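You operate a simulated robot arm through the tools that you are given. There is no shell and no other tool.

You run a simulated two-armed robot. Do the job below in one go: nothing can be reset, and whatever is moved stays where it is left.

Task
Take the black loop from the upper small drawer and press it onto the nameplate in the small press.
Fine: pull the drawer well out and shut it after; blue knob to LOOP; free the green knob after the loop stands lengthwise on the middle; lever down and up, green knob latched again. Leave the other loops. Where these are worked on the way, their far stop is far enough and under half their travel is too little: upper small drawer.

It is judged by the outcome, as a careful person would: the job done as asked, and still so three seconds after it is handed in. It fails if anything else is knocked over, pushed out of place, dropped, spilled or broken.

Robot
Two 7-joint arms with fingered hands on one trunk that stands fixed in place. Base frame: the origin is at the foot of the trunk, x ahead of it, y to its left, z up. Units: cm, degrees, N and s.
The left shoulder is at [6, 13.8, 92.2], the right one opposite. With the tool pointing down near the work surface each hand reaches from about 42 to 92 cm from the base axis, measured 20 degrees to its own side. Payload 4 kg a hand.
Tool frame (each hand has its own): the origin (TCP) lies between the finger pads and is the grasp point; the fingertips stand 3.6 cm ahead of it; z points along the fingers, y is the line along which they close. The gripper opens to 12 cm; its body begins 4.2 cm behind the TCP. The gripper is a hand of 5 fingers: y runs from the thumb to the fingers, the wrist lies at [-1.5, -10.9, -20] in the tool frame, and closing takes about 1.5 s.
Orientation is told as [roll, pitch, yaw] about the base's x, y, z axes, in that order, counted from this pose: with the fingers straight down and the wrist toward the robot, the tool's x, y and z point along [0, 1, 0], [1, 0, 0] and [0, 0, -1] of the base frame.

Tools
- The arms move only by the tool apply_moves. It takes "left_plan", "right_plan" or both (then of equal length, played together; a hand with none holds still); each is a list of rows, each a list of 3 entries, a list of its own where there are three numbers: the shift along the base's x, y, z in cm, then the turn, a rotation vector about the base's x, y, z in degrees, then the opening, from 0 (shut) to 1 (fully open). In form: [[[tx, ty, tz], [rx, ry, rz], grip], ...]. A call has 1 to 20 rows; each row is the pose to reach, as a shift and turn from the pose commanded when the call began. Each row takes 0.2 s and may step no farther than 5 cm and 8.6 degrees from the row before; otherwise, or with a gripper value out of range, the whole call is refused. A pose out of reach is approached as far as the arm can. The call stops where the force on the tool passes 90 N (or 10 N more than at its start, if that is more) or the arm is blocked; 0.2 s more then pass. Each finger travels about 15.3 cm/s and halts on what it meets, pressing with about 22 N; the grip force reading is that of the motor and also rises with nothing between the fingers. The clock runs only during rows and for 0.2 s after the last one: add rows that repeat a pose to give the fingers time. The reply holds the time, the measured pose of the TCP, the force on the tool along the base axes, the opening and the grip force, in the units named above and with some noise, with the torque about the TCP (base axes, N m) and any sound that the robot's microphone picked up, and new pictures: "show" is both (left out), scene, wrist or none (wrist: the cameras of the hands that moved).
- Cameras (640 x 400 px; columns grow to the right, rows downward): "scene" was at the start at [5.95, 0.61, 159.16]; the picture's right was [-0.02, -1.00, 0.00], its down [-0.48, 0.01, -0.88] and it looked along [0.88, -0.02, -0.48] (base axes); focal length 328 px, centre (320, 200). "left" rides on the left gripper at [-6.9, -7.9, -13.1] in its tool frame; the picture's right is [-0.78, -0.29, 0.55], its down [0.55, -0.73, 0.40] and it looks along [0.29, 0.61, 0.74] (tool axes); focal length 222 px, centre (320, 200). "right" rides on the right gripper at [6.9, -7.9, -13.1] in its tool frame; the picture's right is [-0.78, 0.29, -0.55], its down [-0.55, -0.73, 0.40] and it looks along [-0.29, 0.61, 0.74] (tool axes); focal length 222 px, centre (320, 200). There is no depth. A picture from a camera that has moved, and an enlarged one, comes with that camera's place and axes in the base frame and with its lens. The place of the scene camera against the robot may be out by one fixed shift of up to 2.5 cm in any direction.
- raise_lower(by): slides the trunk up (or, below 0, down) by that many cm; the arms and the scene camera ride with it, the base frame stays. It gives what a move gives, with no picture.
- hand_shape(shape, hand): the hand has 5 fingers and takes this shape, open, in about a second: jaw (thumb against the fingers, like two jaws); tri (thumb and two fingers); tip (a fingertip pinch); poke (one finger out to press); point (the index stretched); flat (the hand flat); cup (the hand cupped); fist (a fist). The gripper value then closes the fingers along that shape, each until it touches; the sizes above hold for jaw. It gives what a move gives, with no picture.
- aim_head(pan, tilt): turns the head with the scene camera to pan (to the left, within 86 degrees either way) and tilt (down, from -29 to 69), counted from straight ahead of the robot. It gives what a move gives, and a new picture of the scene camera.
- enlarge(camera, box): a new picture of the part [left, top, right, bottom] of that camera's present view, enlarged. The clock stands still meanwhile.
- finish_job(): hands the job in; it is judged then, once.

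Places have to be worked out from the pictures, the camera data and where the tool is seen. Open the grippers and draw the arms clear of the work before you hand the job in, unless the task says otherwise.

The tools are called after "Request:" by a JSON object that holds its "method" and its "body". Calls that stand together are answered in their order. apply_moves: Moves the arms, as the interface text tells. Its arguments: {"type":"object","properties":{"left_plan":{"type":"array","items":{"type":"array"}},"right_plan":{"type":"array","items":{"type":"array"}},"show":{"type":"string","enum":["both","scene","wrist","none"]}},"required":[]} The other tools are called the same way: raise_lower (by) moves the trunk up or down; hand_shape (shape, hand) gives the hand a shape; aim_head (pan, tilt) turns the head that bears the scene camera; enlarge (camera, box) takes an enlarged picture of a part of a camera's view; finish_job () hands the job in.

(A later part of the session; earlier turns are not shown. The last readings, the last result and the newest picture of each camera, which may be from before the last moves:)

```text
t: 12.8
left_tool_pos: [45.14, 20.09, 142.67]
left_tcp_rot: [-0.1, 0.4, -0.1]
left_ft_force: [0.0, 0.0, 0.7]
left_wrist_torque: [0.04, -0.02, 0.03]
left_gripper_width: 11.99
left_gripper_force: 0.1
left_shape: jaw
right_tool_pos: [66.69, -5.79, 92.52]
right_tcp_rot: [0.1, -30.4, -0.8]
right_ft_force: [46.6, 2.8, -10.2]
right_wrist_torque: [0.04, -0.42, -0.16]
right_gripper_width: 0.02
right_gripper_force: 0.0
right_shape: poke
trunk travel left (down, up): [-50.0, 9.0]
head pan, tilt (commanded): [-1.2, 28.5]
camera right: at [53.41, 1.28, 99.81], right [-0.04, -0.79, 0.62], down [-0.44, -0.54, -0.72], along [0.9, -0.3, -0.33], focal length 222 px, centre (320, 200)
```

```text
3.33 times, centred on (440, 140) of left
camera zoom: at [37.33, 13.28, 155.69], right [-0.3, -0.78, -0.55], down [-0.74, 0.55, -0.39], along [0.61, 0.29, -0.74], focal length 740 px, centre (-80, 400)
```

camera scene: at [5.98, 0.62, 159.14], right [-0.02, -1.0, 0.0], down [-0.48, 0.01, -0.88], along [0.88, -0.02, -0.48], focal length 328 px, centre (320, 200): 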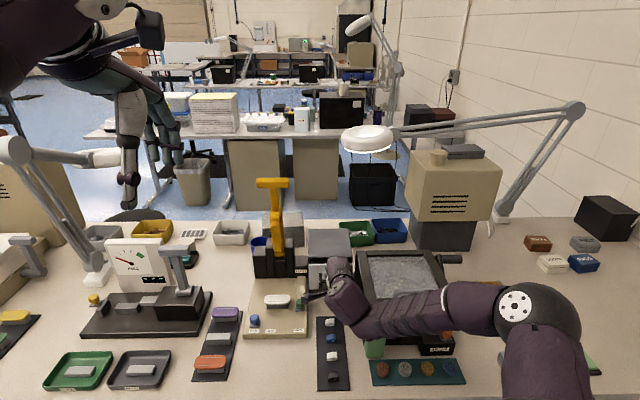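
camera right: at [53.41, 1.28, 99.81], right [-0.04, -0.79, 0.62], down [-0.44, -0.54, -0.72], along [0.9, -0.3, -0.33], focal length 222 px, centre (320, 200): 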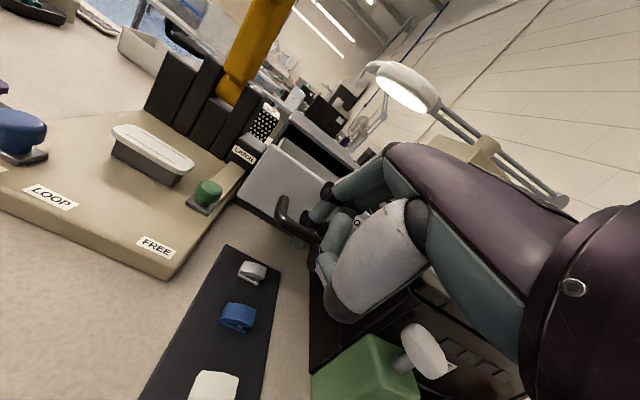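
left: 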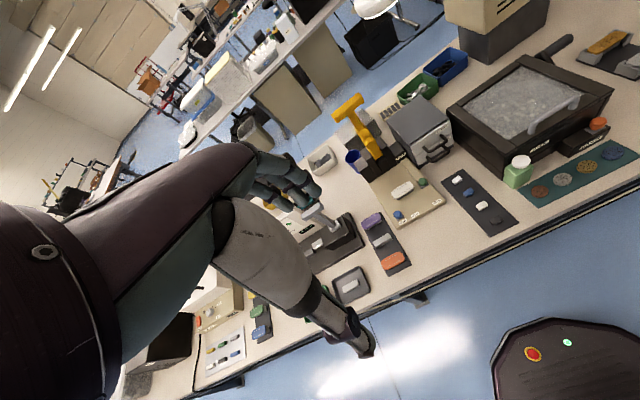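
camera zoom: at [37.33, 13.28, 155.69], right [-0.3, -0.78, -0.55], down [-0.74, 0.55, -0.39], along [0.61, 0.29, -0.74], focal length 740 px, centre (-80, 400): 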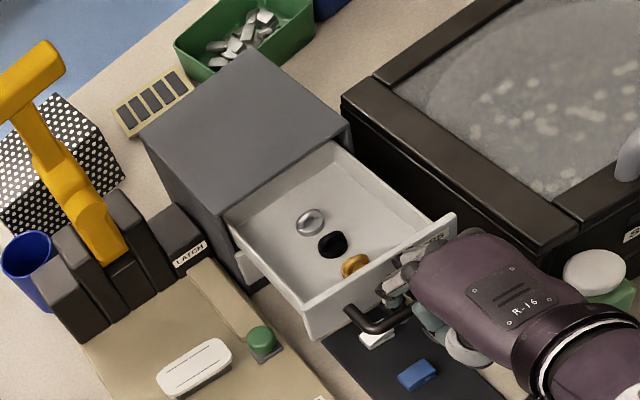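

The drawer is at its stop (46 N). I ease off, lift the finger out from behind the bar, and draw back up.

Request:
{"method": "apply_moves", "body": {"right_plan": [[[0.6, 0, 0], [0, 0, 0], 1], [[1.1, 0, 0], [0, 0, 0], 1], [[1.1, 0, 1.5], [0, 0, 0], 1], [[1.1, 0, 3], [0, 0, 0], 1], [[0.6, 0, 4.5], [0, 0, 0], 1], [[0, 0, 6.5], [0, 0, 0], 1], [[-1, -1, 10], [0, 7, 0], 1], [[-2, -2, 13.5], [0, 14, 0], 1], [[-3, -3, 17], [0, 22, 0], 1], [[-3, -3, 20], [0, 30, 0], 1], [[-3, -3, 20], [0, 30, 0], 1]], "show": "both"}}

Request:
{"method": "enlarge", "body": {"camera": "left", "box": [380, 80, 500, 200]}}

Request:
{"method": "enlarge", "body": {"camera": "right", "box": [200, 80, 360, 240]}}

```text
t: 15.2
left_tool_pos: [44.66, 19.98, 142.81]
left_tcp_rot: [0.0, 0.1, -0.1]
left_ft_force: [0.7, -0.7, -0.4]
left_wrist_torque: [0.03, 0.0, -0.03]
left_gripper_width: 11.98
left_gripper_force: 0.0
left_shape: jaw
right_tool_pos: [63.26, -8.6, 112.62]
right_tcp_rot: [-0.1, -0.4, -0.4]
right_ft_force: [0.8, 0.1, 0.2]
right_wrist_torque: [0.0, 0.0, 0.03]
right_gripper_width: 0.01
right_gripper_force: 0.2
right_shape: poke
trunk travel left (down, up): [-50.0, 9.0]
head pan, tilt (commanded): [-1.2, 28.5]
camera scene: at [5.93, 0.58, 159.16], right [-0.02, -1.0, 0.0], down [-0.48, 0.01, -0.88], along [0.88, -0.02, -0.48], focal length 328 px, centre (320, 200)
camera right: at [55.31, -1.73, 125.61], right [0.28, -0.79, 0.55], down [-0.74, -0.55, -0.4], along [0.62, -0.29, -0.73], focal length 222 px, centre (320, 200)
```

scene: 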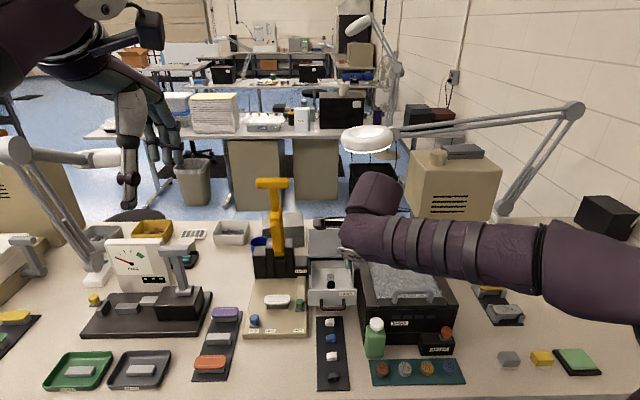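
right: 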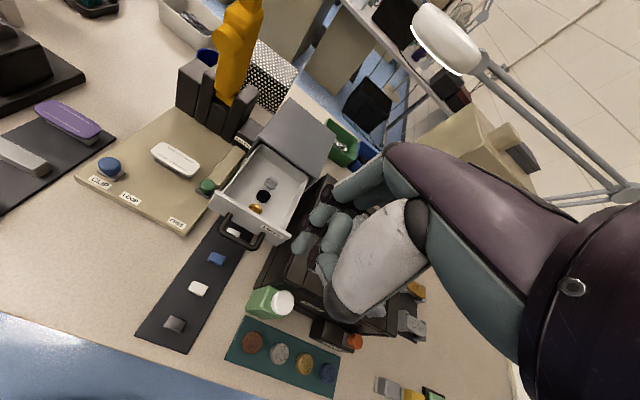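

```text
3.33 times, centred on (440, 140) of left
camera zoom: at [36.69, 13.21, 155.87], right [-0.29, -0.78, -0.55], down [-0.73, 0.55, -0.4], along [0.61, 0.29, -0.74], focal length 740 px, centre (-80, 400)
```

zoom: 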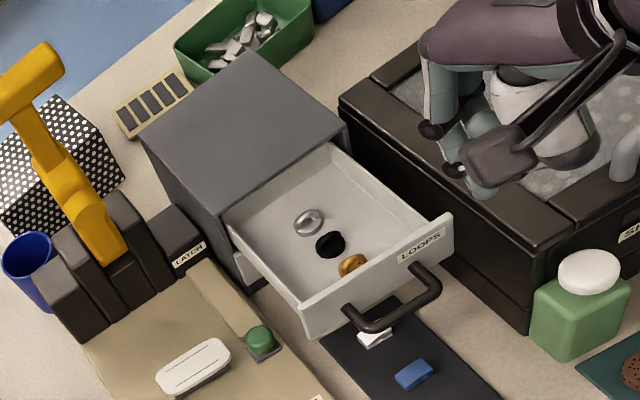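

```text
2.50 times, centred on (280, 160) of right
camera zoom: at [55.31, -1.73, 125.61], right [0.28, -0.79, 0.55], down [-0.74, -0.55, -0.4], along [0.62, -0.29, -0.73], focal length 555 px, centre (420, 300)
```

zoom: 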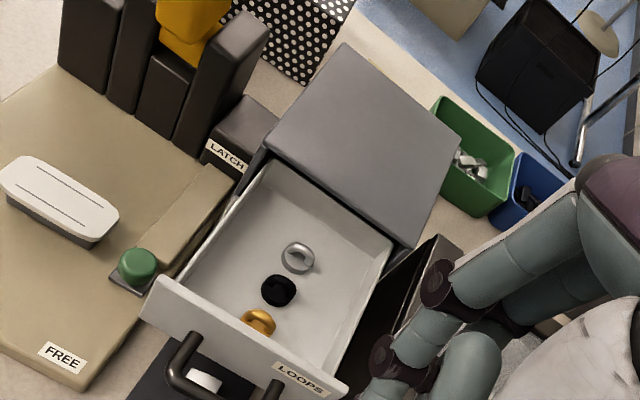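

The drawer stands fully open. I zoom in on the loops from both wrist cameras to learn their shape and exact place.

Request:
{"method": "enlarge", "body": {"camera": "right", "box": [245, 170, 295, 220]}}

Request:
{"method": "enlarge", "body": {"camera": "left", "box": [425, 135, 465, 175]}}

Request:
{"method": "enlarge", "body": {"camera": "scene", "box": [300, 255, 360, 315]}}

```text
8.00 times, centred on (270, 195) of right
camera zoom: at [55.31, -1.73, 125.61], right [0.28, -0.79, 0.55], down [-0.74, -0.55, -0.4], along [0.62, -0.29, -0.73], focal length 1777 px, centre (720, 240)
```

zoom: 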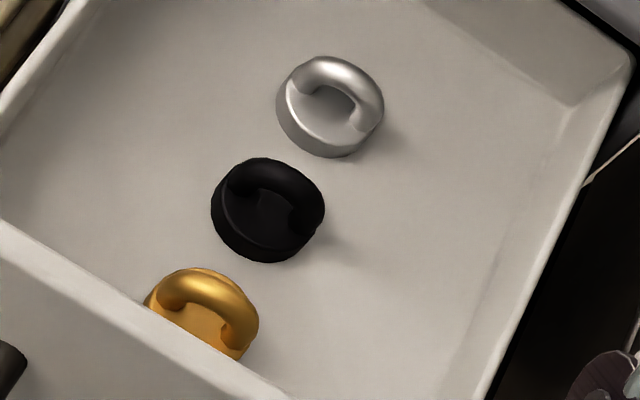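

```text
10.00 times, centred on (445, 155) of left
camera zoom: at [36.69, 13.21, 155.87], right [-0.29, -0.78, -0.55], down [-0.73, 0.55, -0.4], along [0.61, 0.29, -0.74], focal length 2221 px, centre (-930, 650)
```

zoom: 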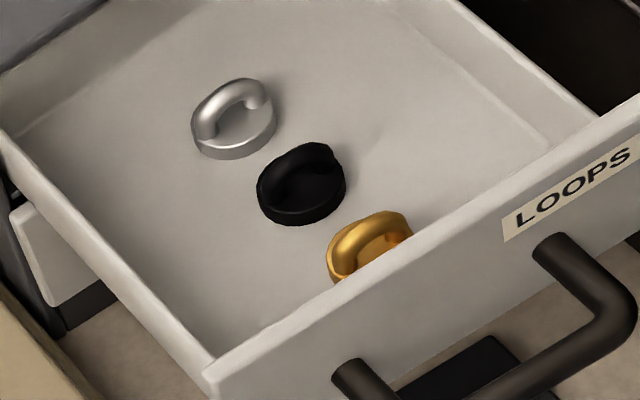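

```text
6.67 times, centred on (330, 285) of scene
camera zoom: at [5.93, 0.58, 159.16], right [-0.02, -1.0, 0.0], down [-0.48, 0.01, -0.88], along [0.88, -0.02, -0.48], focal length 2183 px, centre (253, -367)
```

zoom: 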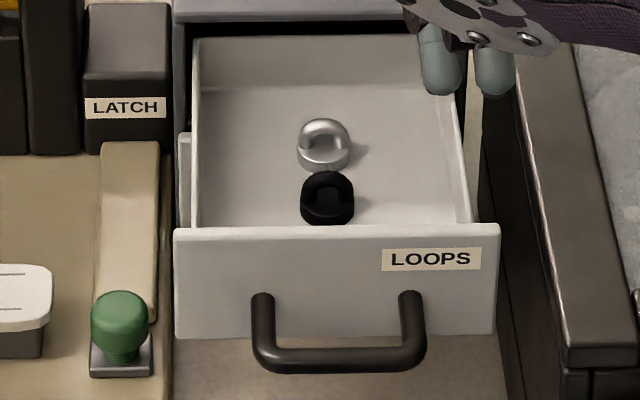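

The loops are round discs (about 2.6 cm) with an arch on top running along y; the black one is near (81.3, -5.5), floor of the drawer about z = 84, arch top about 86.2, neighbours 4 cm away in x. I switch to the tip shape and move above it with 12 degrees tilt and a small opening.

Request:
{"method": "hand_shape", "body": {"hand": "right", "shape": "tip"}}

Request:
{"method": "apply_moves", "body": {"right_plan": [[[3.5, 0.5, -2.5], [0, -3, 0], 0.6], [[7, 1, -5], [0, -6, 0], 0.4], [[10.5, 1.5, -8], [0, -9, 0], 0.2], [[14, 2.2, -11.5], [0, -12, 0], 0.2], [[16.5, 2.8, -15], [0, -12, 0], 0.2], [[18, 3.1, -17], [0, -12, 0], 0.2], [[18, 3.1, -17], [0, -12, 0], 0.2]], "show": "both"}}

Request:
{"method": "enlarge", "body": {"camera": "right", "box": [240, 140, 400, 300]}}

Request:
{"method": "enlarge", "body": {"camera": "left", "box": [400, 90, 480, 170]}}

```text
t: 16.1
left_tool_pos: [44.67, 20.06, 142.87]
left_tcp_rot: [0.0, 0.1, -0.2]
left_ft_force: [0.3, 0.2, 0.1]
left_wrist_torque: [0.03, 0.02, -0.03]
left_gripper_width: 11.99
left_gripper_force: 0.1
left_shape: jaw
right_tool_pos: [63.22, -8.65, 112.51]
right_tcp_rot: [0.0, -0.3, -0.4]
right_ft_force: [0.4, 0.3, -0.1]
right_wrist_torque: [-0.01, 0.01, -0.03]
right_gripper_width: 12.0
right_gripper_force: 0.1
right_shape: tip
trunk travel left (down, up): [-50.0, 9.0]
head pan, tilt (commanded): [-1.2, 28.5]
```

```text
t: 17.7
left_tool_pos: [44.37, 19.93, 142.96]
left_tcp_rot: [0.0, 0.0, 0.0]
left_ft_force: [-0.4, 0.5, 0.1]
left_wrist_torque: [0.01, 0.03, 0.0]
left_gripper_width: 11.98
left_gripper_force: 0.1
left_shape: jaw
right_tool_pos: [80.92, -5.37, 95.8]
right_tcp_rot: [0.0, -12.5, -0.3]
right_ft_force: [-13.0, 0.1, 7.9]
right_wrist_torque: [0.05, -0.35, 0.06]
right_gripper_width: 2.08
right_gripper_force: 0.1
right_shape: tip
trunk travel left (down, up): [-50.0, 9.0]
head pan, tilt (commanded): [-1.2, 28.5]
camera scene: at [5.66, 0.61, 159.18], right [-0.02, -1.0, 0.0], down [-0.48, 0.01, -0.88], along [0.88, -0.02, -0.48], focal length 328 px, centre (320, 200)
camera right: at [70.37, 1.57, 106.86], right [0.16, -0.79, 0.6], down [-0.63, -0.55, -0.55], along [0.76, -0.29, -0.59], focal length 222 px, centre (320, 200)
```

scene: 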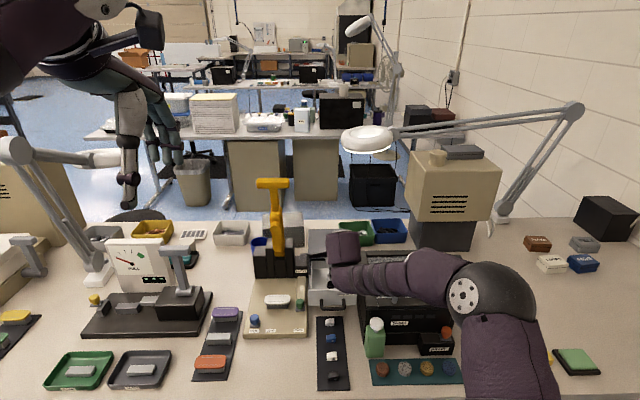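
right: 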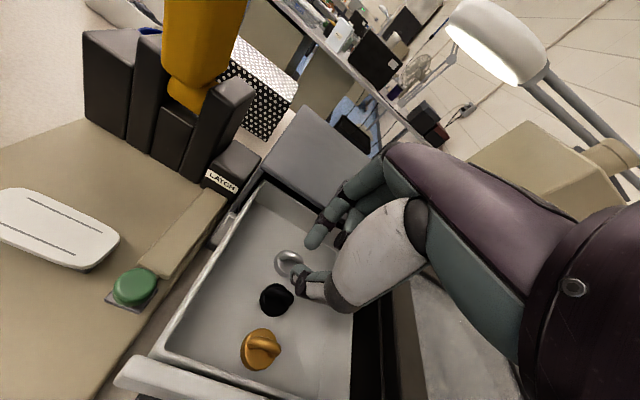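

```text
2.50 times, centred on (320, 220) of right
camera zoom: at [70.37, 1.57, 106.86], right [0.16, -0.79, 0.6], down [-0.63, -0.55, -0.55], along [0.76, -0.29, -0.59], focal length 555 px, centre (320, 150)
```

zoom: 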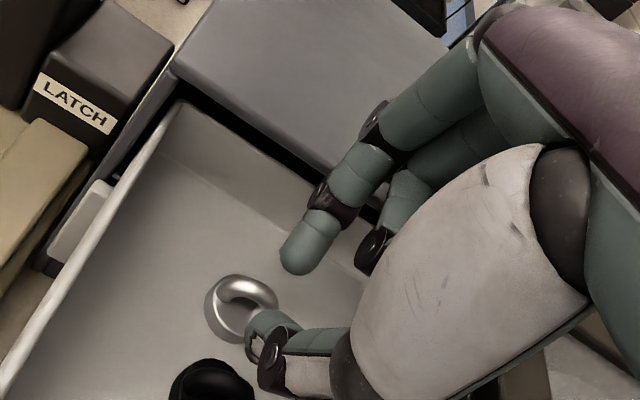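

```text
5.00 times, centred on (440, 130) of left
camera zoom: at [36.43, 13.25, 155.94], right [-0.29, -0.78, -0.55], down [-0.73, 0.55, -0.4], along [0.61, 0.29, -0.74], focal length 1111 px, centre (-280, 550)
```

zoom: 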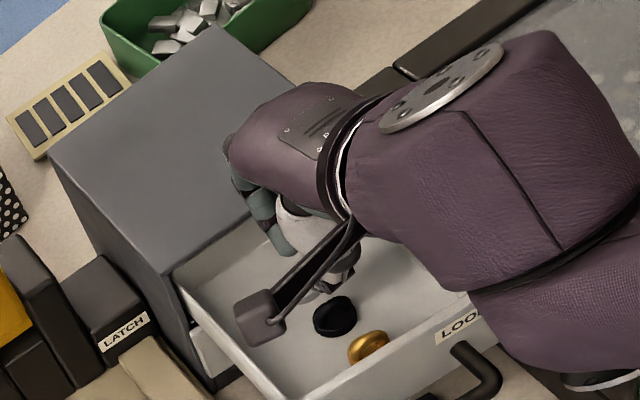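

The reading shows a light contact (13 N back, 8 N up) though the pinching tips are still above the drawer, so another finger may touch the unit's top edge. I look closer from the scene and left cameras.

Request:
{"method": "enlarge", "body": {"camera": "scene", "box": [295, 220, 385, 310]}}

Request:
{"method": "enlarge", "body": {"camera": "left", "box": [420, 95, 460, 155]}}

Request:
{"method": "enlarge", "body": {"camera": "right", "box": [290, 150, 410, 270]}}

```text
4.44 times, centred on (340, 265) of scene
camera zoom: at [5.66, 0.61, 159.18], right [-0.02, -1.0, 0.0], down [-0.48, 0.01, -0.88], along [0.88, -0.02, -0.48], focal length 1455 px, centre (231, -89)
```

zoom: 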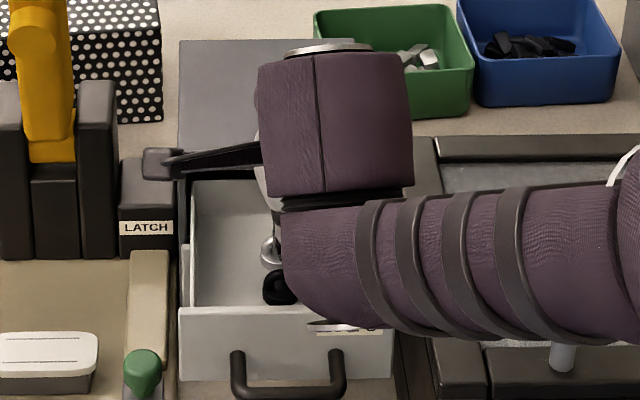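

```text
6.67 times, centred on (440, 125) of left
camera zoom: at [36.43, 13.25, 155.94], right [-0.29, -0.78, -0.55], down [-0.73, 0.55, -0.4], along [0.61, 0.29, -0.74], focal length 1481 px, centre (-480, 700)
```

zoom: 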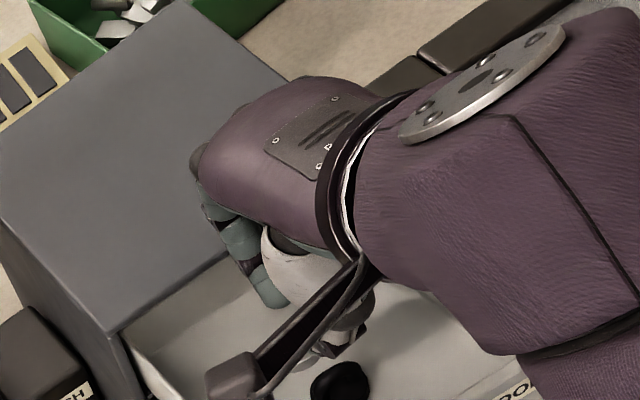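

```text
3.33 times, centred on (350, 210) of right
camera zoom: at [70.37, 1.57, 106.86], right [0.16, -0.79, 0.6], down [-0.63, -0.55, -0.55], along [0.76, -0.29, -0.59], focal length 740 px, centre (220, 167)
```

zoom: 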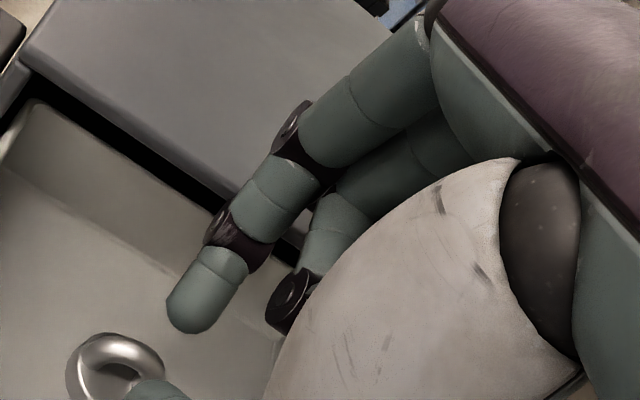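

I can't yet see what touches, so I lift away and remove the tilt; then I will turn the hand in free space to view how the other fingers stand in this shape.

Request:
{"method": "apply_moves", "body": {"right_plan": [[[-1.5, 0, 1.5], [0, 0, 0], 0.2], [[-3, 0, 5], [0, 4, 0], 0.2], [[-6, -1, 9], [0, 8, 0], 0.2], [[-10, -2, 12], [0, 12.5, 0], 0.2], [[-14, -3, 15], [0, 12.5, 0], 0.2], [[-18, -4, 18], [0, 12.5, 0], 0.2], [[-21, -4, 20], [0, 12.5, 0], 0.2]], "show": "none"}}

Request:
{"method": "apply_moves", "body": {"right_plan": [[[0, 0, 0], [0, 0, 8], 0.2], [[0, 0, 0], [0, 0, 16], 0.2], [[0, 0, 0], [0, 0, 24], 0.2], [[0, 0, 0], [0, 0, 32], 0.2], [[0, 0, 0], [0, 0, 40], 0.2], [[0, 0, 0], [0, 0, 48], 0.2], [[0, 0, 0], [0, 0, 56], 0.2], [[0, 0, 0], [0, 0, 64], 0.2], [[0, 0, 0], [0, 0, 72], 0.2], [[0, 0, 0], [0, 0, 80], 0.2], [[0, 0, 0], [0, 0, 88], 0.2], [[0, 0, 0], [0, 0, 88], 0.2]], "show": "both"}}

Request:
{"method": "enlarge", "body": {"camera": "scene", "box": [260, 170, 420, 300]}}

Request:
{"method": "enlarge", "body": {"camera": "left", "box": [380, 100, 540, 260]}}

```text
refused: row 3 steps farther than a row can; nothing moved
```

```text
t: 20.3
left_tool_pos: [44.52, 19.98, 142.86]
left_tcp_rot: [0.0, 0.2, -0.1]
left_ft_force: [-0.2, 0.3, 0.8]
left_wrist_torque: [-0.01, 0.02, 0.02]
left_gripper_width: 11.99
left_gripper_force: 0.0
left_shape: jaw
right_tool_pos: [77.8, -4.98, 95.77]
right_tcp_rot: [0.0, -12.4, 85.0]
right_ft_force: [0.5, -0.7, 1.3]
right_wrist_torque: [0.01, -0.01, 0.0]
right_gripper_width: 2.43
right_gripper_force: 0.0
right_shape: tip
right hand out of reach, approached as far as the arm can: row 10, 11, 12
trunk travel left (down, up): [-50.0, 9.0]
head pan, tilt (commanded): [-1.2, 28.5]
camera scene: at [5.95, 0.58, 159.16], right [-0.02, -1.0, 0.0], down [-0.48, 0.01, -0.88], along [0.88, -0.02, -0.48], focal length 328 px, centre (320, 200)
camera right: at [69.97, -14.78, 106.88], right [0.8, 0.1, 0.6], down [0.49, -0.68, -0.54], along [0.35, 0.73, -0.59], focal length 222 px, centre (320, 200)
```

scene: 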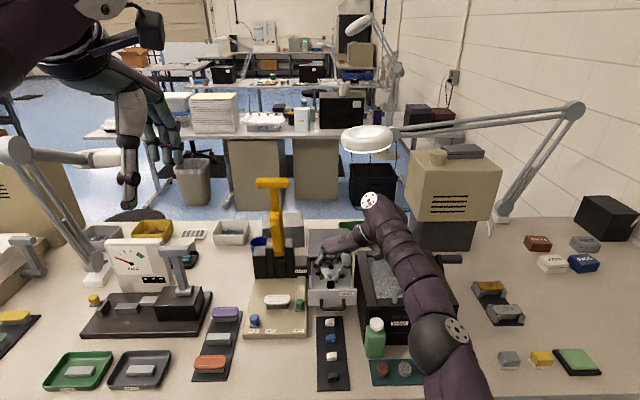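
right: 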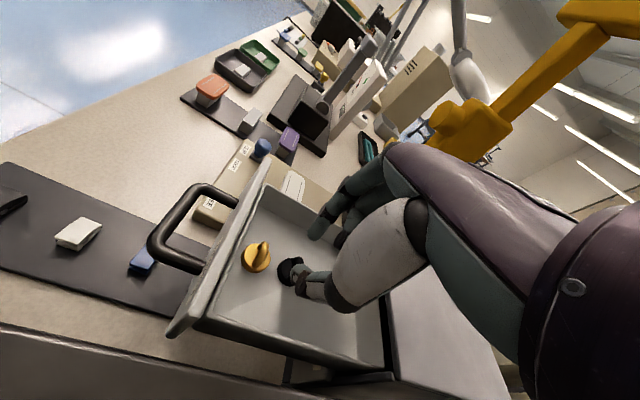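

```text
3.08 times, centred on (340, 235) of scene
camera zoom: at [5.95, 0.58, 159.16], right [-0.02, -1.0, 0.0], down [-0.48, 0.01, -0.88], along [0.88, -0.02, -0.48], focal length 1008 px, centre (258, 92)
```

zoom: 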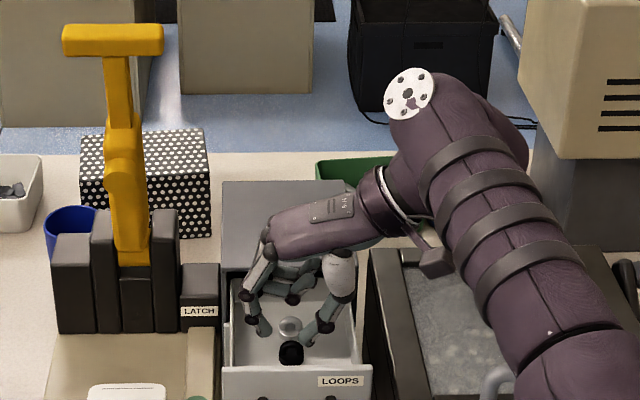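

```text
2.50 times, centred on (460, 180) of left
camera zoom: at [36.72, 13.22, 155.86], right [-0.29, -0.78, -0.55], down [-0.73, 0.55, -0.4], along [0.61, 0.29, -0.74], focal length 555 px, centre (-30, 250)
```

zoom: 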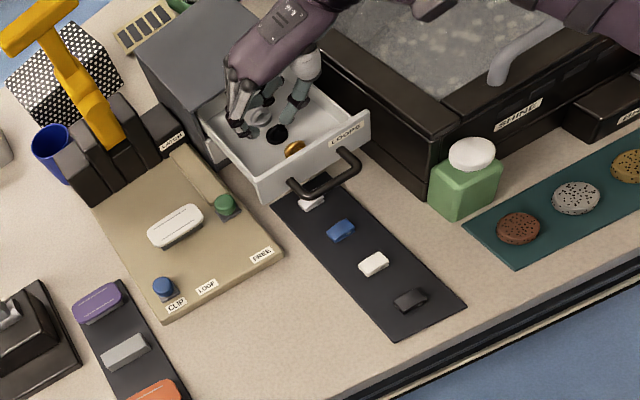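

The first (lifting) call was refused, so the hand turned in place above the drawer, without touching anything (forces near zero). This gives a clear profile of the hand, so I zoom in on it.

Request:
{"method": "enlarge", "body": {"camera": "scene", "box": [300, 230, 370, 300]}}

Request:
{"method": "enlarge", "body": {"camera": "left", "box": [420, 110, 480, 170]}}

Request:
{"method": "enlarge", "body": {"camera": "right", "box": [230, 170, 390, 330]}}

```text
5.71 times, centred on (335, 265) of scene
camera zoom: at [5.95, 0.58, 159.16], right [-0.02, -1.0, 0.0], down [-0.48, 0.01, -0.88], along [0.88, -0.02, -0.48], focal length 1871 px, centre (234, -171)
```

zoom: 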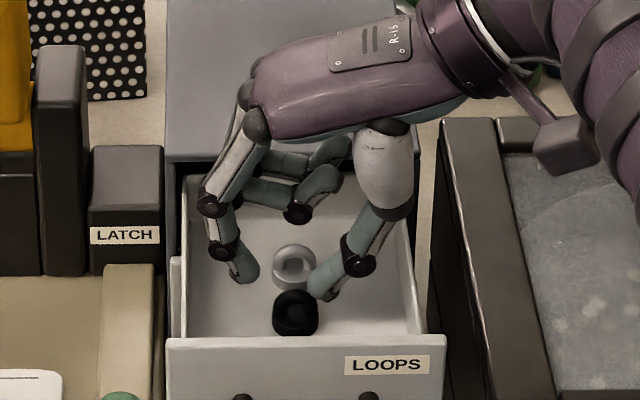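

```text
6.67 times, centred on (450, 140) of left
camera zoom: at [36.72, 13.22, 155.86], right [-0.29, -0.78, -0.55], down [-0.73, 0.55, -0.4], along [0.61, 0.29, -0.74], focal length 1481 px, centre (-547, 600)
```

zoom: 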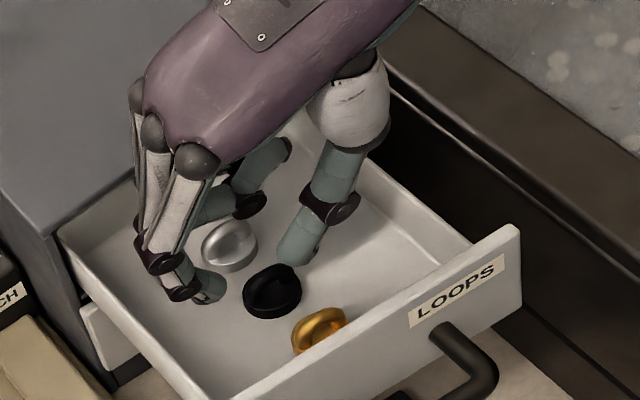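

```text
2.50 times, centred on (310, 250) of right
camera zoom: at [69.97, -14.78, 106.88], right [0.8, 0.1, 0.6], down [0.49, -0.68, -0.54], along [0.35, 0.73, -0.59], focal length 555 px, centre (345, 75)
```

zoom: 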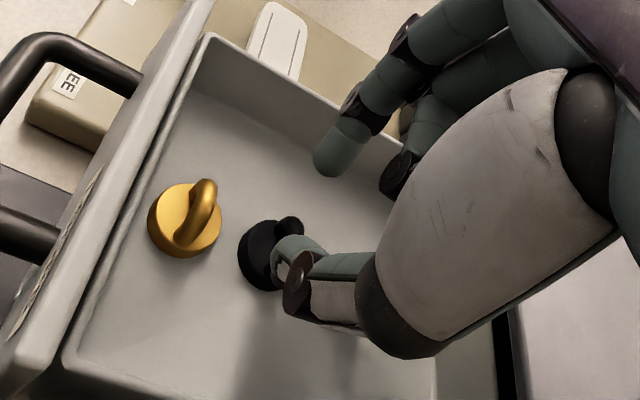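

Close-range triangulation from two right-camera positions puts the black loop's centre at about (78.0, -5.0, 90.4), so things stand nearer and about 3 cm higher than my far estimates. The turned hand (closing along y, free space on both sides of the loop) suits well; I lift a bit, level the tool, and centre it over the loop at yaw 75.

Request:
{"method": "apply_moves", "body": {"right_plan": [[[-2, 0.2, 2], [0, 0, 0], 0.35], [[-3, 0.4, 3], [-6.2, 0.9, -6.3], 0.35], [[-3.2, 0.5, 3], [-12.4, 1.9, -12.7], 0.35], [[-3.2, 0.5, 3], [-12.4, 1.9, -12.7], 0.35], [[-3.2, 0.5, 3], [-12.4, 1.9, -12.7], 0.35]], "show": "both"}}

Request:
{"method": "enlarge", "body": {"camera": "scene", "box": [300, 230, 370, 300]}}

Request:
{"method": "enlarge", "body": {"camera": "left", "box": [420, 110, 480, 170]}}

Request:
{"method": "enlarge", "body": {"camera": "right", "box": [230, 170, 390, 330]}}

```text
refused: row 2 steps farther than a row can; nothing moved
```

```text
5.71 times, centred on (335, 265) of scene
camera zoom: at [5.95, 0.58, 159.16], right [-0.02, -1.0, 0.0], down [-0.48, 0.01, -0.88], along [0.88, -0.02, -0.48], focal length 1871 px, centre (234, -171)
```

zoom: 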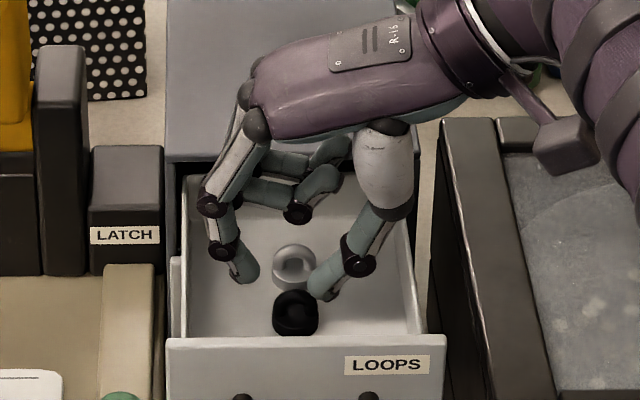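

```text
6.67 times, centred on (450, 140) of left
camera zoom: at [36.72, 13.22, 155.86], right [-0.29, -0.78, -0.55], down [-0.73, 0.55, -0.4], along [0.61, 0.29, -0.74], focal length 1481 px, centre (-547, 600)
```

zoom: 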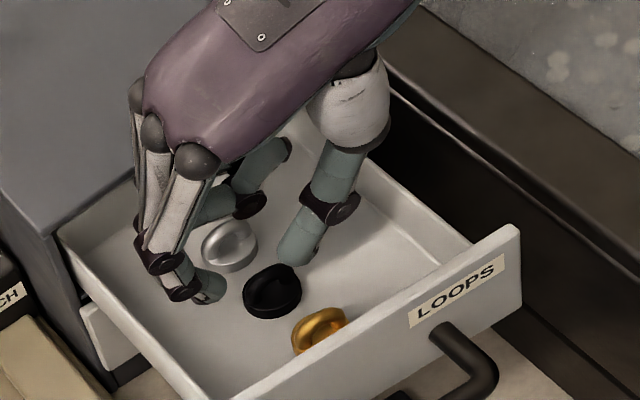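

```text
2.50 times, centred on (310, 250) of right
camera zoom: at [69.97, -14.78, 106.88], right [0.8, 0.1, 0.6], down [0.49, -0.68, -0.54], along [0.35, 0.73, -0.59], focal length 555 px, centre (345, 75)
```

zoom: 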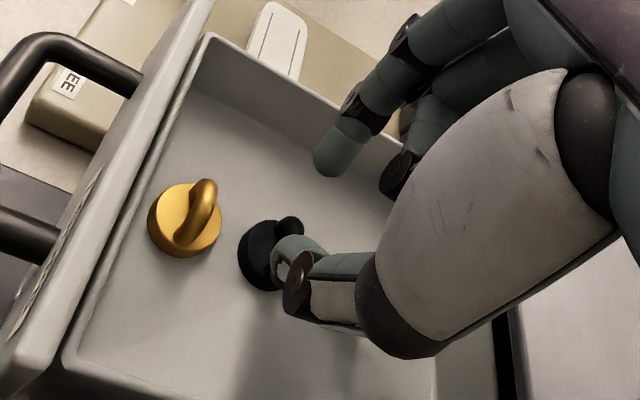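

The call was refused because one turn step was a bit over the limit; nothing moved. I repeat it in smaller turn steps.

Request:
{"method": "apply_moves", "body": {"right_plan": [[[-1, 0.1, 2.5], [0, 0, 0], 0.35], [[-2, 0.3, 3], [-4.1, 0.6, -4.2], 0.35], [[-3, 0.4, 3], [-8.2, 1.2, -8.4], 0.35], [[-3.2, 0.5, 3], [-12.4, 1.9, -12.7], 0.35], [[-3.2, 0.5, 3], [-12.4, 1.9, -12.7], 0.35], [[-3.2, 0.5, 3], [-12.4, 1.9, -12.7], 0.35]], "show": "both"}}

Request:
{"method": "enlarge", "body": {"camera": "scene", "box": [300, 230, 370, 300]}}

Request:
{"method": "enlarge", "body": {"camera": "left", "box": [420, 110, 480, 170]}}

Request:
{"method": "enlarge", "body": {"camera": "right", "box": [230, 170, 390, 330]}}

```text
t: 21.7
left_tool_pos: [44.53, 20.05, 142.85]
left_tcp_rot: [0.0, 0.1, -0.1]
left_ft_force: [-0.2, -0.1, -0.2]
left_wrist_torque: [0.01, -0.04, 0.03]
left_gripper_width: 12.0
left_gripper_force: 0.0
left_shape: jaw
right_tool_pos: [74.8, -4.2, 98.89]
right_tcp_rot: [0.1, 0.2, 74.8]
right_ft_force: [-0.5, 0.2, -0.1]
right_wrist_torque: [0.03, 0.02, 0.0]
right_gripper_width: 4.2
right_gripper_force: 0.1
right_shape: tip
trunk travel left (down, up): [-50.0, 9.0]
head pan, tilt (commanded): [-1.2, 28.5]
camera scene: at [5.95, 0.62, 159.16], right [-0.02, -1.0, 0.0], down [-0.48, 0.01, -0.88], along [0.88, -0.02, -0.48], focal length 328 px, centre (320, 200)
camera right: at [65.91, -10.17, 111.99], right [0.83, 0.08, 0.55], down [0.34, -0.85, -0.39], along [0.44, 0.51, -0.74], focal length 222 px, centre (320, 200)
```

scene: 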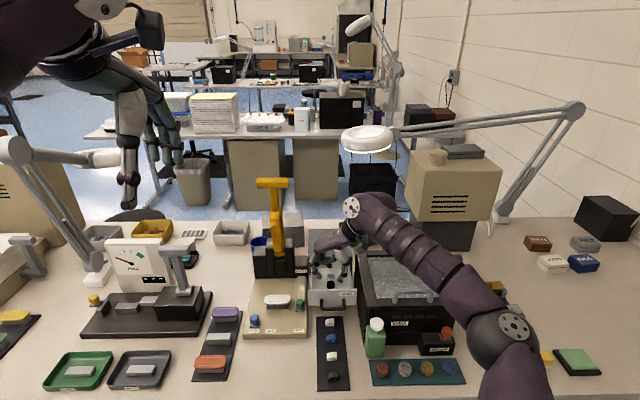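
right: 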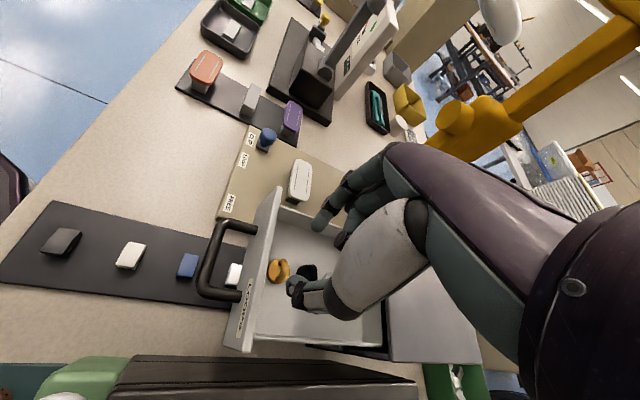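

```text
5.71 times, centred on (335, 265) of scene
camera zoom: at [5.95, 0.62, 159.16], right [-0.02, -1.0, 0.0], down [-0.48, 0.01, -0.88], along [0.88, -0.02, -0.48], focal length 1871 px, centre (234, -171)
```

zoom: 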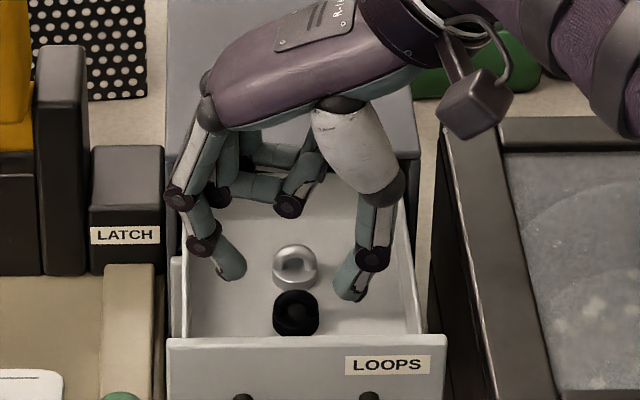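

```text
6.67 times, centred on (450, 140) of left
camera zoom: at [36.72, 13.26, 155.86], right [-0.29, -0.78, -0.55], down [-0.73, 0.55, -0.4], along [0.61, 0.29, -0.74], focal length 1481 px, centre (-547, 600)
```

zoom: 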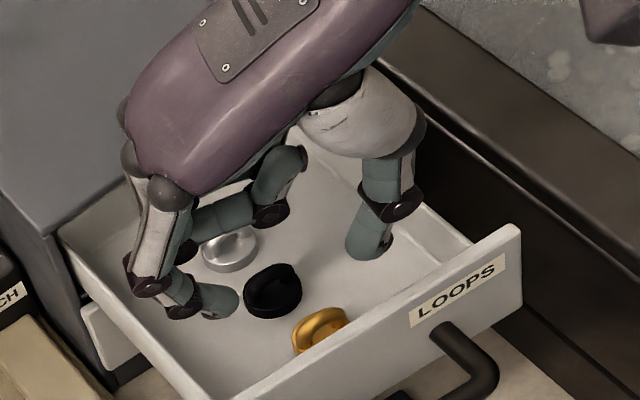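

```text
2.50 times, centred on (310, 250) of right
camera zoom: at [65.91, -10.17, 111.99], right [0.83, 0.08, 0.55], down [0.34, -0.85, -0.39], along [0.44, 0.51, -0.74], focal length 555 px, centre (345, 75)
```

zoom: 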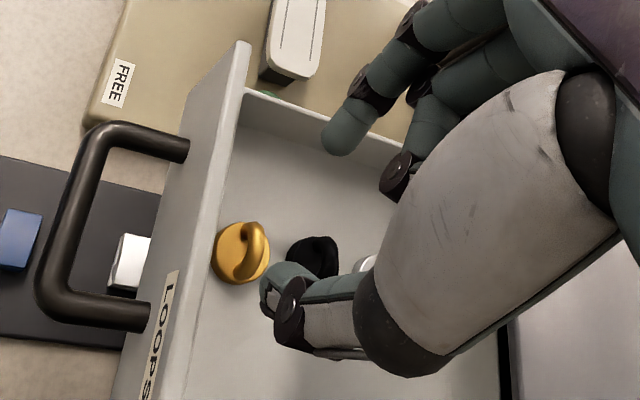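

The hand is now level, upright at yaw 75. Since the unit's front is really near x = 85.5, the loop lies far enough from it for the surer grip across the thin arch, so I turn back to yaw 0 over the loop and check clearance there.

Request:
{"method": "apply_moves", "body": {"right_plan": [[[0.4, 0, 0], [0, 0, -8.3], 0.25], [[0.8, 0, 0], [0, 0, -16.6], 0.25], [[1.2, 0, 0], [0, 0, -24.9], 0.25], [[1.6, -0.1, 0], [0, 0, -33.2], 0.25], [[2, -0.1, 0], [0, 0, -41.5], 0.2], [[2.4, -0.2, 0], [0, 0, -49.8], 0.2], [[2.8, -0.2, 0], [0, 0, -58.1], 0.15], [[3.1, -0.2, 0], [0, 0, -66.4], 0.15], [[3.2, -0.2, 0], [0, 0, -74.8], 0.15], [[3.2, -0.2, 0], [0, 0, -74.8], 0.15]], "show": "both"}}

Request:
{"method": "enlarge", "body": {"camera": "left", "box": [420, 110, 480, 170]}}

Request:
{"method": "enlarge", "body": {"camera": "right", "box": [230, 170, 390, 330]}}

```text
t: 23.9
left_tool_pos: [44.68, 19.98, 142.76]
left_tcp_rot: [0.0, 0.1, -0.1]
left_ft_force: [0.3, -0.4, 0.2]
left_wrist_torque: [0.02, 0.02, 0.0]
left_gripper_width: 12.01
left_gripper_force: 0.1
left_shape: jaw
right_tool_pos: [77.97, -4.46, 98.88]
right_tcp_rot: [-0.1, 0.1, -0.1]
right_ft_force: [-0.2, 0.0, 1.2]
right_wrist_torque: [0.01, -0.01, 0.03]
right_gripper_width: 1.87
right_gripper_force: 0.1
right_shape: tip
trunk travel left (down, up): [-50.0, 9.0]
head pan, tilt (commanded): [-1.2, 28.5]
camera scene: at [5.97, 0.57, 159.16], right [-0.02, -1.0, 0.0], down [-0.48, 0.01, -0.88], along [0.88, -0.02, -0.48], focal length 328 px, centre (320, 200)
camera right: at [70.11, 2.39, 111.98], right [0.29, -0.79, 0.55], down [-0.74, -0.55, -0.4], along [0.61, -0.29, -0.74], focal length 222 px, centre (320, 200)
```

scene: 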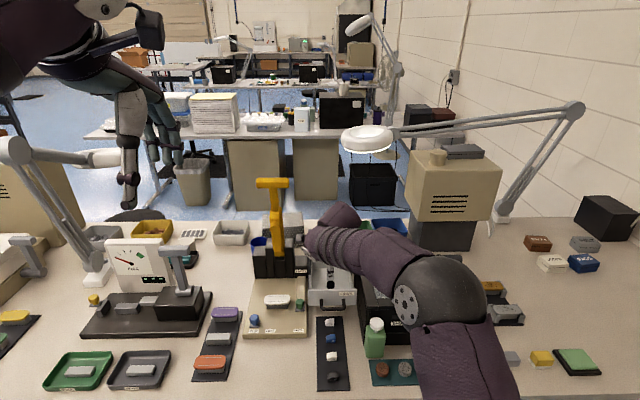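
right: 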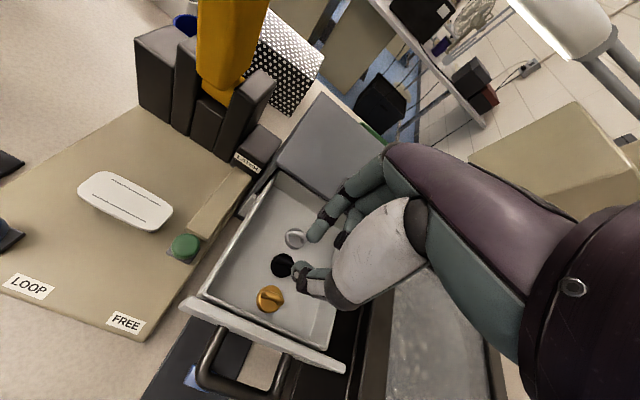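

```text
6.67 times, centred on (450, 140) of left
camera zoom: at [36.73, 13.2, 155.86], right [-0.29, -0.78, -0.55], down [-0.73, 0.55, -0.4], along [0.61, 0.29, -0.74], focal length 1481 px, centre (-547, 600)
```

zoom: 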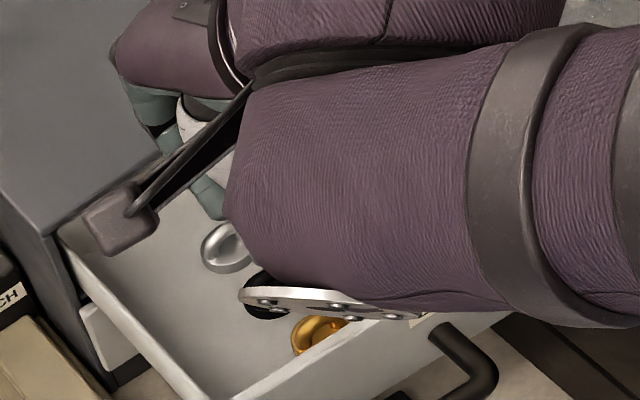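

```text
2.50 times, centred on (310, 250) of right
camera zoom: at [70.11, 2.39, 111.98], right [0.29, -0.79, 0.55], down [-0.74, -0.55, -0.4], along [0.61, -0.29, -0.74], focal length 555 px, centre (345, 75)
```

zoom: 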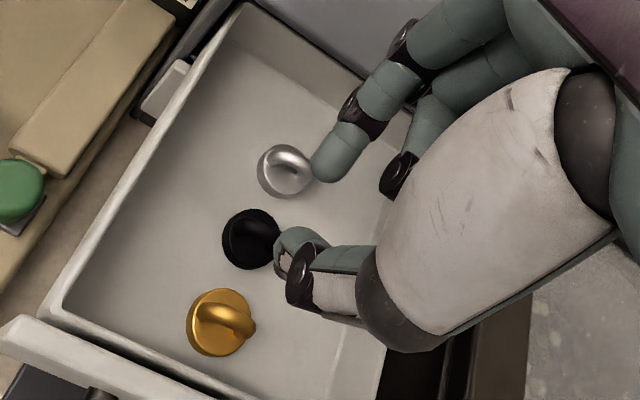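

Now the wrist camera looks straight down on the loops. I zoom in strongly to see the arch's direction and where the tips stand.

Request:
{"method": "enlarge", "body": {"camera": "right", "box": [255, 215, 335, 285]}}

Request:
{"method": "enlarge", "body": {"camera": "right", "box": [265, 245, 300, 280]}}

```text
5.71 times, centred on (295, 250) of right
camera zoom: at [70.11, 2.39, 111.98], right [0.29, -0.79, 0.55], down [-0.74, -0.55, -0.4], along [0.61, -0.29, -0.74], focal length 1269 px, centre (463, -86)
```

zoom: 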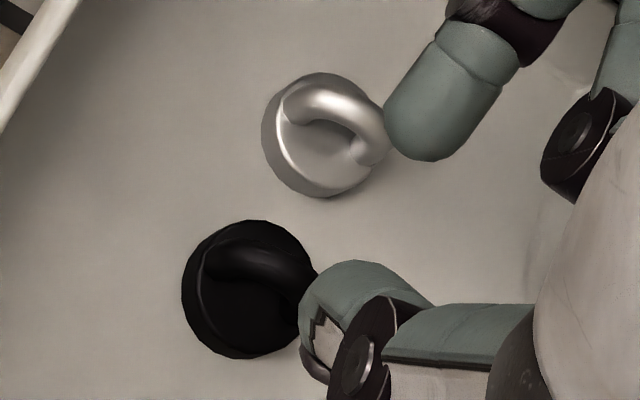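

```text
11.43 times, centred on (282, 262) of right
camera zoom: at [70.11, 2.39, 111.98], right [0.29, -0.79, 0.55], down [-0.74, -0.55, -0.4], along [0.61, -0.29, -0.74], focal length 2538 px, centre (749, -514)
```

zoom: 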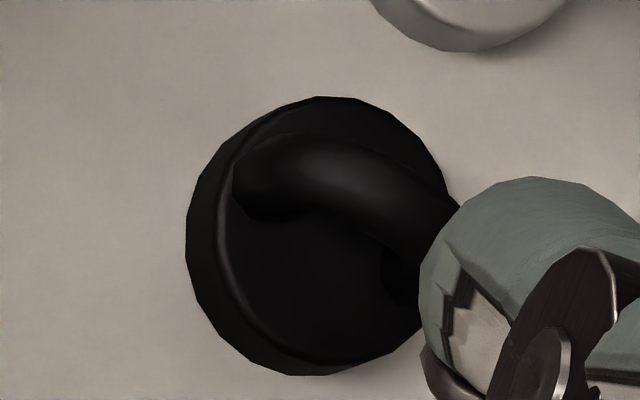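

The arch runs along y within a few degrees, with the disc's top centre about (78.0, -4.9, 90.5). I lower in small steps, aligning the pinch centre over the arch, and watch the picture and the force.

Request:
{"method": "apply_moves", "body": {"right_plan": [[[-0.2, -0.15, -0.8], [0, 0, 0], 0.17], [[-0.2, -0.15, -1.6], [0, 0, 0], 0.17], [[-0.2, -0.15, -2.4], [0, 0, 0], 0.17], [[-0.2, -0.15, -2.4], [0, 0, 0], 0.17]], "show": "wrist"}}

Request:
{"method": "enlarge", "body": {"camera": "right", "box": [265, 215, 345, 285]}}

```text
t: 24.9
left_tool_pos: [44.57, 19.98, 142.89]
left_tcp_rot: [-0.1, 0.1, 0.0]
left_ft_force: [0.2, 0.8, 0.3]
left_wrist_torque: [0.03, 0.01, -0.02]
left_gripper_width: 11.96
left_gripper_force: 0.0
left_shape: jaw
right_tool_pos: [77.71, -4.6, 96.55]
right_tcp_rot: [0.0, 0.3, 0.1]
right_ft_force: [-0.5, 1.5, 0.1]
right_wrist_torque: [-0.02, 0.0, -0.04]
right_gripper_width: 2.02
right_gripper_force: 0.1
right_shape: tip
trunk travel left (down, up): [-50.0, 9.0]
head pan, tilt (commanded): [-1.2, 28.5]
camera right: at [69.83, 2.24, 109.65], right [0.29, -0.78, 0.55], down [-0.74, -0.55, -0.4], along [0.61, -0.29, -0.74], focal length 222 px, centre (320, 200)
```

right: 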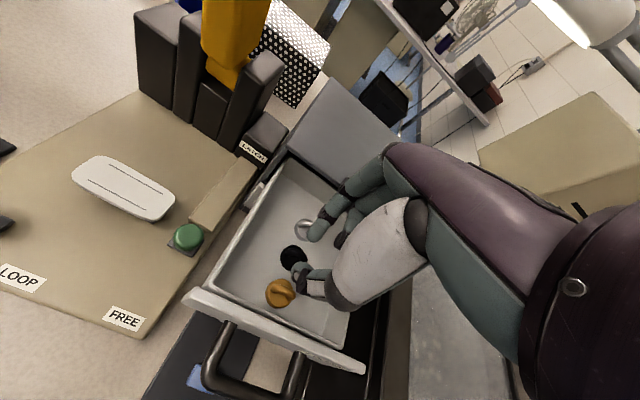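

```text
5.71 times, centred on (305, 250) of right
camera zoom: at [69.83, 2.24, 109.65], right [0.29, -0.78, 0.55], down [-0.74, -0.55, -0.4], along [0.61, -0.29, -0.74], focal length 1269 px, centre (406, -86)
```

zoom: 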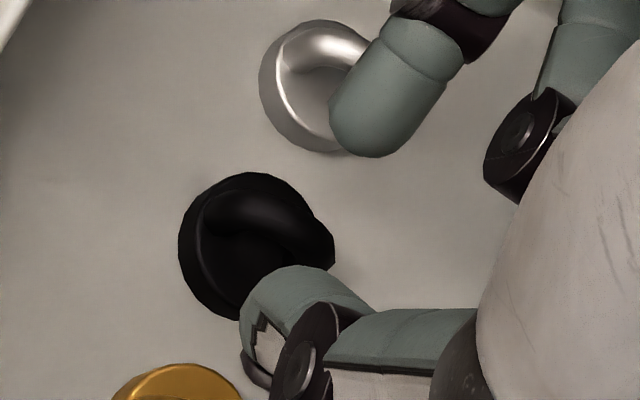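

The alignment agrees with my projection (loop under the pinch centre). I lower further in fine steps.

Request:
{"method": "apply_moves", "body": {"right_plan": [[[0.05, 0, -0.4], [0, 0, 0], 0.17], [[0.05, 0, -0.8], [0, 0, 0], 0.17], [[0.05, 0, -1.1], [0, 0, 0], 0.17], [[0.05, 0, -1.1], [0, 0, 0], 0.17]], "show": "wrist"}}

Request:
{"method": "enlarge", "body": {"camera": "right", "box": [265, 215, 345, 285]}}

Request:
{"method": "enlarge", "body": {"camera": "left", "box": [420, 110, 480, 170]}}

```text
t: 25.9
left_tool_pos: [44.52, 20.07, 142.93]
left_tcp_rot: [0.0, 0.0, -0.1]
left_ft_force: [0.3, -0.2, -0.1]
left_wrist_torque: [-0.01, 0.02, 0.03]
left_gripper_width: 11.95
left_gripper_force: 0.1
left_shape: jaw
right_tool_pos: [77.8, -4.48, 95.43]
right_tcp_rot: [0.1, 0.2, -0.1]
right_ft_force: [-0.2, 0.3, 0.1]
right_wrist_torque: [0.01, 0.0, 0.02]
right_gripper_width: 2.02
right_gripper_force: 0.2
right_shape: tip
trunk travel left (down, up): [-50.0, 9.0]
head pan, tilt (commanded): [-1.2, 28.5]
camera right: at [69.92, 2.26, 108.52], right [0.29, -0.78, 0.55], down [-0.74, -0.55, -0.4], along [0.61, -0.29, -0.74], focal length 222 px, centre (320, 200)
```

right: 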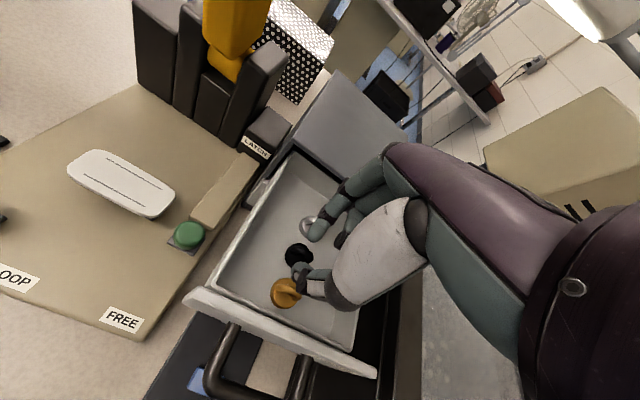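

```text
5.71 times, centred on (305, 250) of right
camera zoom: at [69.92, 2.26, 108.52], right [0.29, -0.78, 0.55], down [-0.74, -0.55, -0.4], along [0.61, -0.29, -0.74], focal length 1269 px, centre (406, -86)
```

zoom: 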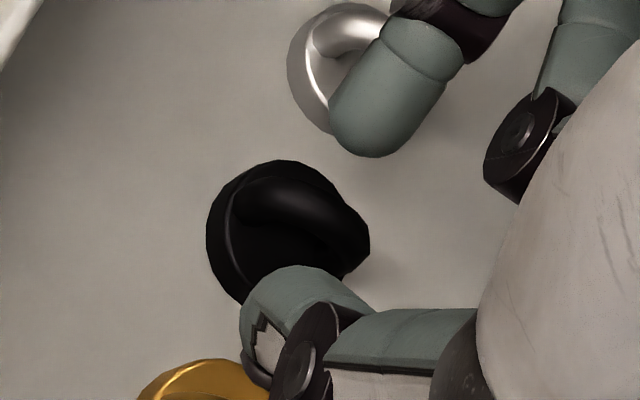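

```text
6.67 times, centred on (450, 140) of left
camera zoom: at [36.72, 13.25, 155.86], right [-0.29, -0.78, -0.55], down [-0.73, 0.55, -0.4], along [0.61, 0.29, -0.74], focal length 1481 px, centre (-547, 600)
```

zoom: 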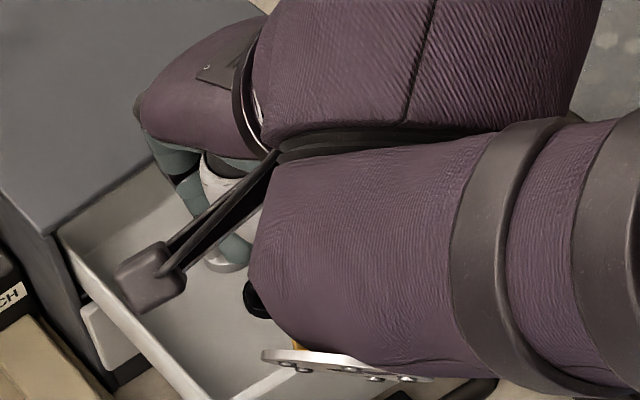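

No contact yet; the arch is nearly between the tips. I lower another half centimetre.

Request:
{"method": "apply_moves", "body": {"right_plan": [[[0, -0.05, -0.3], [0, 0, 0], 0.17], [[0, -0.05, -0.6], [0, 0, 0], 0.17], [[0, -0.05, -0.6], [0, 0, 0], 0.17]], "show": "wrist"}}

Request:
{"method": "enlarge", "body": {"camera": "right", "box": [265, 215, 345, 285]}}

```text
t: 26.7
left_tool_pos: [44.65, 20.04, 142.8]
left_tcp_rot: [0.0, 0.0, -0.1]
left_ft_force: [0.0, 1.2, 0.9]
left_wrist_torque: [0.04, -0.02, -0.04]
left_gripper_width: 11.97
left_gripper_force: 0.1
left_shape: jaw
right_tool_pos: [77.84, -4.58, 94.75]
right_tcp_rot: [0.1, 0.3, 0.1]
right_ft_force: [-0.7, -0.3, -0.4]
right_wrist_torque: [-0.02, -0.01, 0.0]
right_gripper_width: 2.0
right_gripper_force: 0.1
right_shape: tip
trunk travel left (down, up): [-50.0, 9.0]
head pan, tilt (commanded): [-1.2, 28.5]
camera right: at [69.97, 2.24, 107.87], right [0.29, -0.78, 0.55], down [-0.74, -0.55, -0.39], along [0.61, -0.29, -0.74], focal length 222 px, centre (320, 200)
```

right: 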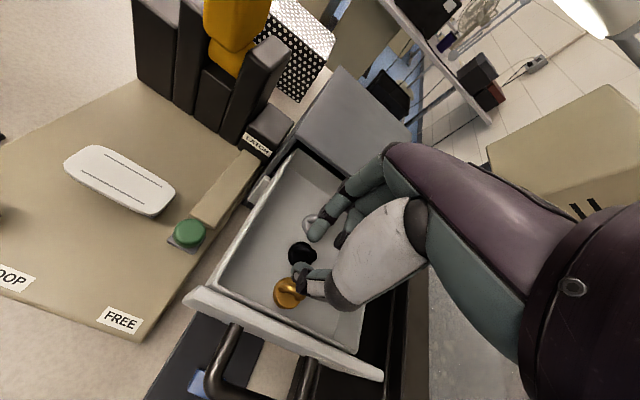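

```text
5.71 times, centred on (305, 250) of right
camera zoom: at [69.97, 2.24, 107.87], right [0.29, -0.78, 0.55], down [-0.74, -0.55, -0.39], along [0.61, -0.29, -0.74], focal length 1269 px, centre (406, -86)
```

zoom: 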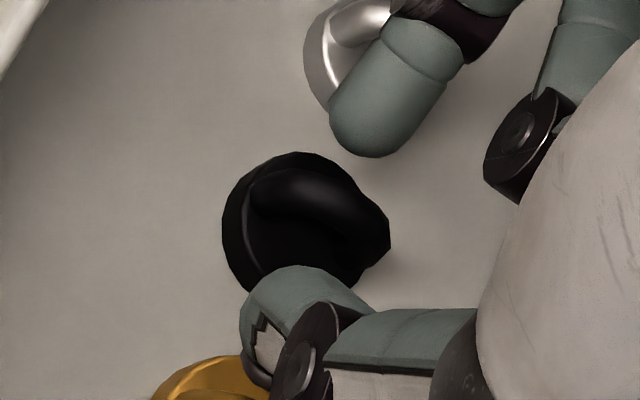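

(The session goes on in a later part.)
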